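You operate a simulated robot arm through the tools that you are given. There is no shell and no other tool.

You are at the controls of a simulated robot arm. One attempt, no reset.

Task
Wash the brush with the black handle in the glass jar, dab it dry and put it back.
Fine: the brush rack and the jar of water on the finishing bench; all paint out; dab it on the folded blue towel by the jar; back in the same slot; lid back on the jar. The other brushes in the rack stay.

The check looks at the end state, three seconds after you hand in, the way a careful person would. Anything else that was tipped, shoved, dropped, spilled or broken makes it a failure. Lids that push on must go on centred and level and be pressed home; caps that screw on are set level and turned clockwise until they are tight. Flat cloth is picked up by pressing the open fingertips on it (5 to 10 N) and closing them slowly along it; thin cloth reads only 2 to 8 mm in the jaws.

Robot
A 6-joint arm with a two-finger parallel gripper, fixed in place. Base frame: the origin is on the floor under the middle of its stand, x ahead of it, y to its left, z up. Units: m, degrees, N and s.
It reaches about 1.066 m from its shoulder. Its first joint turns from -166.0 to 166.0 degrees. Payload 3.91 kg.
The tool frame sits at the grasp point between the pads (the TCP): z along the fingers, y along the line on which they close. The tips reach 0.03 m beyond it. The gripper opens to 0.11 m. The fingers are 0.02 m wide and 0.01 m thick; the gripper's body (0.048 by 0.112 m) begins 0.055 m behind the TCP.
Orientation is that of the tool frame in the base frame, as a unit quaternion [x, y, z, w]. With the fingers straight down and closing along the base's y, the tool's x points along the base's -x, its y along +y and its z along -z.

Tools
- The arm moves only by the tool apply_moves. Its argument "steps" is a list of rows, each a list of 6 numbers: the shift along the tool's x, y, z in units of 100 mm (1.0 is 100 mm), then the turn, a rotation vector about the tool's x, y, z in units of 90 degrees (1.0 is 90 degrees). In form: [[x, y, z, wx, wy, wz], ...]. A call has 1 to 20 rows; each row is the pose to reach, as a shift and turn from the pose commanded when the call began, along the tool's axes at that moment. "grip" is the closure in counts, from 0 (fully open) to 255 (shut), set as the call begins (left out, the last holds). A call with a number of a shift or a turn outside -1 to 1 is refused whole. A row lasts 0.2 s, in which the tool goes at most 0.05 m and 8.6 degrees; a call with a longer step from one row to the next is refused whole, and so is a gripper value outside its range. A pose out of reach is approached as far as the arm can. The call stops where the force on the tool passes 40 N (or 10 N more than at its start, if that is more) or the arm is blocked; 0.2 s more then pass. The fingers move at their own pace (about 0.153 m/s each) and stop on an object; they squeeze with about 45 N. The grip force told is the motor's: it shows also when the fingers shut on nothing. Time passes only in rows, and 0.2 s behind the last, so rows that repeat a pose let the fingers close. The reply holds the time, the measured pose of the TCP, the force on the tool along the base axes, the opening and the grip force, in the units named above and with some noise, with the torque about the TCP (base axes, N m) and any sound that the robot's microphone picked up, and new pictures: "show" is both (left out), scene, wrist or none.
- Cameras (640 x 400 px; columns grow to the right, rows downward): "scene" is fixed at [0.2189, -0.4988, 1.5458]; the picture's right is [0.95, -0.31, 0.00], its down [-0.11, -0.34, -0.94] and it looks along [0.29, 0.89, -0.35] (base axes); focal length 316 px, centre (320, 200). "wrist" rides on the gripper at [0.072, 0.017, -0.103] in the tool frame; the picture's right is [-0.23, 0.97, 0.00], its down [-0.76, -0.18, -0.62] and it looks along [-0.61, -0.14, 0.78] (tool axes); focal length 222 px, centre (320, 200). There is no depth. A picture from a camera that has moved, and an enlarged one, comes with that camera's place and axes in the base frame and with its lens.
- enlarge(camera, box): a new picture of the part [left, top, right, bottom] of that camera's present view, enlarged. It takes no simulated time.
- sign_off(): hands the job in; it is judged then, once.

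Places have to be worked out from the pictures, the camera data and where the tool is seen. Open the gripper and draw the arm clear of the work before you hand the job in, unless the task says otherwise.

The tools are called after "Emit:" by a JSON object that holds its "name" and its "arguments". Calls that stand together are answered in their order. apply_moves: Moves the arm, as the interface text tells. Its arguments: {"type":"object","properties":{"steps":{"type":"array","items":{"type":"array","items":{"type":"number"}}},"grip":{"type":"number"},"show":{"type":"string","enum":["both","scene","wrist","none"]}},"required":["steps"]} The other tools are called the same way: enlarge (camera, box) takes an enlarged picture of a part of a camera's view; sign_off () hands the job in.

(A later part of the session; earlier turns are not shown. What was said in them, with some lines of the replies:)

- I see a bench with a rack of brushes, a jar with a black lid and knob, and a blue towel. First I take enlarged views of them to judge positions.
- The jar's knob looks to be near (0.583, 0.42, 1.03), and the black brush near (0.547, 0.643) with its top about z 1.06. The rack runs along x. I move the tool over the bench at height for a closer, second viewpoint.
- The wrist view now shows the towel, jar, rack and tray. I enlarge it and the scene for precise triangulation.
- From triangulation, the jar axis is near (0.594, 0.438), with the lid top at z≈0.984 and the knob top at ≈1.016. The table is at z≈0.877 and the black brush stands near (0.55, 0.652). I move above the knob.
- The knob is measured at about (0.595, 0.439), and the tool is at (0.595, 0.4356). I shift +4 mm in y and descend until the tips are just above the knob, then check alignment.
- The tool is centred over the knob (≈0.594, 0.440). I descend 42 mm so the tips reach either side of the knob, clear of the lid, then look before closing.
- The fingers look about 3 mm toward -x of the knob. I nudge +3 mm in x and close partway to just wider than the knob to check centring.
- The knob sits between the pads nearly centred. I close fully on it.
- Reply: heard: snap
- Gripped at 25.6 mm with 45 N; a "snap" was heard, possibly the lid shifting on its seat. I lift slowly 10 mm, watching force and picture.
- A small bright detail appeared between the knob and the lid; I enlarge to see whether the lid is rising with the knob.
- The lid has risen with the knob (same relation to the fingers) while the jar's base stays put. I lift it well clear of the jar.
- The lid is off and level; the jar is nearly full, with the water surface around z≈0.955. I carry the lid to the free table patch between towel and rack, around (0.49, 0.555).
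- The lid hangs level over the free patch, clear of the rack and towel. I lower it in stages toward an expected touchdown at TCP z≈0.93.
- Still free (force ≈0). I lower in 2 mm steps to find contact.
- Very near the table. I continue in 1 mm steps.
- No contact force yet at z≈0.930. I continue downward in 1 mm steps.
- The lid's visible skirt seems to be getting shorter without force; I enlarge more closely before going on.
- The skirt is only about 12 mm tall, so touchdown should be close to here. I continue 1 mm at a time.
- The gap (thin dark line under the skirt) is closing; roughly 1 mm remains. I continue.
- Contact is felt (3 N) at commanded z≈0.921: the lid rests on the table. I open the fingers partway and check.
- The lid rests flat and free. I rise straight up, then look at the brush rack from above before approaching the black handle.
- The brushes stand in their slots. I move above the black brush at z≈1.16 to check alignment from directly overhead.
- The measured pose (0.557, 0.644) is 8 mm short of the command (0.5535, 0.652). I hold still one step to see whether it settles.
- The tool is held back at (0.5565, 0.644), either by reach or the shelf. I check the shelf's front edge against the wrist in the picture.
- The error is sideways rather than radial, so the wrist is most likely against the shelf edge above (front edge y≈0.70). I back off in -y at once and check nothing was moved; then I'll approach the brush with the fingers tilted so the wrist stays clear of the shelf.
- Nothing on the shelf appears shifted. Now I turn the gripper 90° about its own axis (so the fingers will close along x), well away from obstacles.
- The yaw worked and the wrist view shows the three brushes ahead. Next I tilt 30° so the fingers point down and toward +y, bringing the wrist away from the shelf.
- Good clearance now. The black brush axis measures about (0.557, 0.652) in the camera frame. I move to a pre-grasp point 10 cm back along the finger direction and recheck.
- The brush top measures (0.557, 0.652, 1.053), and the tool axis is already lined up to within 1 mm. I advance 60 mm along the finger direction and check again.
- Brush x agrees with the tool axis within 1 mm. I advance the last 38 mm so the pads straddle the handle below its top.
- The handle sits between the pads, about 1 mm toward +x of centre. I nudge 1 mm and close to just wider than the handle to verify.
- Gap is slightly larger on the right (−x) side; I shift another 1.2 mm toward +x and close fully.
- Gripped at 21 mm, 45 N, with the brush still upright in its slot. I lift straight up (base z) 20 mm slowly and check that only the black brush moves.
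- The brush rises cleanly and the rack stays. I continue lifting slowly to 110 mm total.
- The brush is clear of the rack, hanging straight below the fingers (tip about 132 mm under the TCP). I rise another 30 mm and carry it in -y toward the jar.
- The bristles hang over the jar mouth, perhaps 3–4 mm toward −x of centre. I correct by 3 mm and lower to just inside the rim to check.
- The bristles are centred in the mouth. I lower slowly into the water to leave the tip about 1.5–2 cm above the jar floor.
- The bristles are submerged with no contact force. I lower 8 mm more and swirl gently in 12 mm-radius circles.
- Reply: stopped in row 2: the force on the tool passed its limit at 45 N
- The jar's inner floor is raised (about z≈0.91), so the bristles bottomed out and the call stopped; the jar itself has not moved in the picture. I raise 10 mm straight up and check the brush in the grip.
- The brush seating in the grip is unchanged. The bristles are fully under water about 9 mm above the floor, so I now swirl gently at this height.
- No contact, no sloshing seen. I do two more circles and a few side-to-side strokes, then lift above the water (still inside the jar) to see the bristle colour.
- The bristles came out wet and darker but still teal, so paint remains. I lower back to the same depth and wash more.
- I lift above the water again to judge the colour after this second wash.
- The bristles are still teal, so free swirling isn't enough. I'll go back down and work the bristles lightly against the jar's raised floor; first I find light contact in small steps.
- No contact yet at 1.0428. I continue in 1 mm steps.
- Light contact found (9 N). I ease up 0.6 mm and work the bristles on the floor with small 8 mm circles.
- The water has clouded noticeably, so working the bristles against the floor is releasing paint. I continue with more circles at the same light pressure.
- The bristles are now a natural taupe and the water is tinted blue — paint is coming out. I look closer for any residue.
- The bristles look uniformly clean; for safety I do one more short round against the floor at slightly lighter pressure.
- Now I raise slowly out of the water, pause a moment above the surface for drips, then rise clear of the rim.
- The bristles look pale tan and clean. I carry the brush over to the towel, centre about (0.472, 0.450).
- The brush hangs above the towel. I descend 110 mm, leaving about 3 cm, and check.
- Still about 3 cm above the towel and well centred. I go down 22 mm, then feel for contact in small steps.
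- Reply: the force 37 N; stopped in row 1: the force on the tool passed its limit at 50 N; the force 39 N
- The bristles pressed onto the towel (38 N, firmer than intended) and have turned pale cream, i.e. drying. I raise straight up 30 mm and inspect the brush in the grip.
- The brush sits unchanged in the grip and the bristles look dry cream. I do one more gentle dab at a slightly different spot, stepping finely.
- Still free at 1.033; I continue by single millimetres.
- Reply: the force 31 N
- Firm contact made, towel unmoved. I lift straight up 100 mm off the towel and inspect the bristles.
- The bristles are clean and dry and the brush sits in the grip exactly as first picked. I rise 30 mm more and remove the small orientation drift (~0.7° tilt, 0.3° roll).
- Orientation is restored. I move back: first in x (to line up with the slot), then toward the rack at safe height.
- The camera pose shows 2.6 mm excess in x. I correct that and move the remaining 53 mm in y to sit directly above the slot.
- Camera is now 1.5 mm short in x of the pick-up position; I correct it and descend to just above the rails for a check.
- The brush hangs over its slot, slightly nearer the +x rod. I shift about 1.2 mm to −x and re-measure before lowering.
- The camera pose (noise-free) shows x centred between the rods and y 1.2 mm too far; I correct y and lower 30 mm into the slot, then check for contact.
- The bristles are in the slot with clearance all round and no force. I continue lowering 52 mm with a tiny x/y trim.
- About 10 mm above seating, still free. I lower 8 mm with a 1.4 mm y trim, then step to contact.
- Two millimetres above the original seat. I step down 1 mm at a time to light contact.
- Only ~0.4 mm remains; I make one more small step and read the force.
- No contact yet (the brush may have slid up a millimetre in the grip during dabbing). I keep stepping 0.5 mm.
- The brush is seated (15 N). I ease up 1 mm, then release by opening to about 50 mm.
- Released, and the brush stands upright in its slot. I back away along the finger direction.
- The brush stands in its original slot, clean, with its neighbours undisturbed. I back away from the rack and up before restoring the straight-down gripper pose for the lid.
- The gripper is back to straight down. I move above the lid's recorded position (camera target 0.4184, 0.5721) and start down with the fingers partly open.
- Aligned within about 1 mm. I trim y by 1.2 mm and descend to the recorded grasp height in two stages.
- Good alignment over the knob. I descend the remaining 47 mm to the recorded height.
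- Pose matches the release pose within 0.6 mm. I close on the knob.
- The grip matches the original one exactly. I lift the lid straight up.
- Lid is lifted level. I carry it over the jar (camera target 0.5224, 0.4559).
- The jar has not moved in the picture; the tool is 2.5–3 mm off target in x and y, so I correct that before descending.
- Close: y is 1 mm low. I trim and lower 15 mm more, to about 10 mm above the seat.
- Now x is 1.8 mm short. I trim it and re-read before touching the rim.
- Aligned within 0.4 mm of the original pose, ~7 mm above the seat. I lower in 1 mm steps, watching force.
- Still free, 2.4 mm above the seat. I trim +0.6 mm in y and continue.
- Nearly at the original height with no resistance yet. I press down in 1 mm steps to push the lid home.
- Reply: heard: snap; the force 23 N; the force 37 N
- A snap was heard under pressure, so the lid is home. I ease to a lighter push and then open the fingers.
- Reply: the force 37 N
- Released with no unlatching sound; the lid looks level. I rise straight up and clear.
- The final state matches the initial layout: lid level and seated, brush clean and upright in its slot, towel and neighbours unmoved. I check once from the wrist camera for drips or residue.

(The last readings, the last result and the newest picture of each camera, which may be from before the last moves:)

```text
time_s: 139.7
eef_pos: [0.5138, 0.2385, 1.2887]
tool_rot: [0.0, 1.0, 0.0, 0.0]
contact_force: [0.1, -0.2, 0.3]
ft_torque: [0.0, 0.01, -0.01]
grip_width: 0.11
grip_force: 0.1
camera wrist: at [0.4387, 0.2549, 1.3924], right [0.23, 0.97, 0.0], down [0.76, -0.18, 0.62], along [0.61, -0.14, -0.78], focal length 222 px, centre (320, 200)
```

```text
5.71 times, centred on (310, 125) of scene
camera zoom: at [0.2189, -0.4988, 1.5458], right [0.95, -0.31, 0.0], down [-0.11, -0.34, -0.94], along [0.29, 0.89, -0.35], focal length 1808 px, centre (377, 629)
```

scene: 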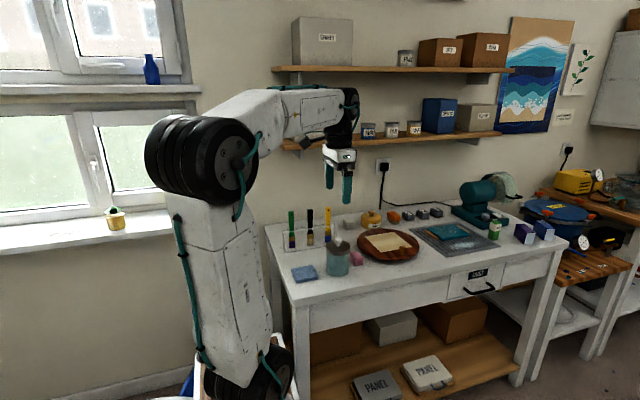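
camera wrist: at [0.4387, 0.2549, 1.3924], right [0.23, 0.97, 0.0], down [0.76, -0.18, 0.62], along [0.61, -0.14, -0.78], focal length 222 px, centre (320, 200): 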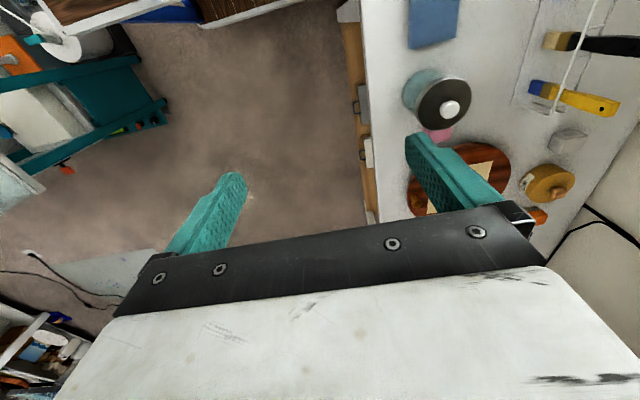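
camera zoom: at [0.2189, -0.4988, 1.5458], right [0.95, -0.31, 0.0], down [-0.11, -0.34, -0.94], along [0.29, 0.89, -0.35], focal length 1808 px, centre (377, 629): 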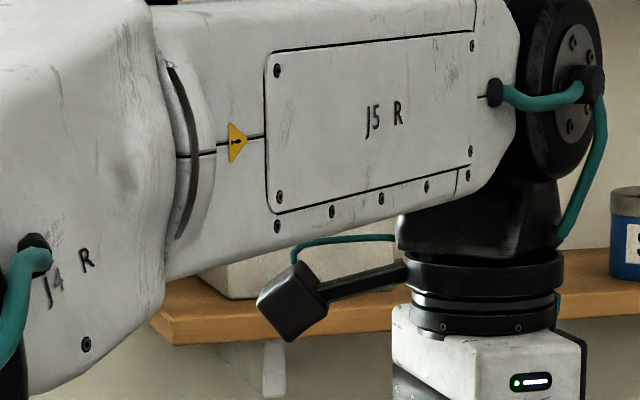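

Everything checks out: no drips on the bench, lid centred and pressed home, the clean dry brush upright in its own slot, other items in place, and the gripper open and clear. I hand the job in.

Emit:
{"name": "sign_off", "arguments": {}}

```text
The job is handed in.
```

The black-handled brush is washed, dabbed dry on the folded blue towel and back in its own slot, and the lid is back on the jar. I've handed the job in.

- **Washing:** swirling in open water left the bristles teal. Working them lightly against the jar floor released the paint. They now show a uniform pale cream, with no paint visible in the close-up pictures.
- **Lid:** it was pressed down until it snapped, and it sits level at its original height in the picture.
- **Everything else:** the other brushes, the towel and the other items look unmoved, and I saw no drips on the bench.

A few moments were rougher than planned:

- **Shelf:** early on, the arm was held about 8 mm short while reaching for the brush, probably by the shelf above the bench. I backed off, and nothing on the shelf appeared to shift.
- **Jar floor:** the brush touched the jar floor once with about 45 N. The jar stayed put.
- **Towel:** the first dab pressed with up to about 50 N, and the second with about 30 N. The towel stayed in place.
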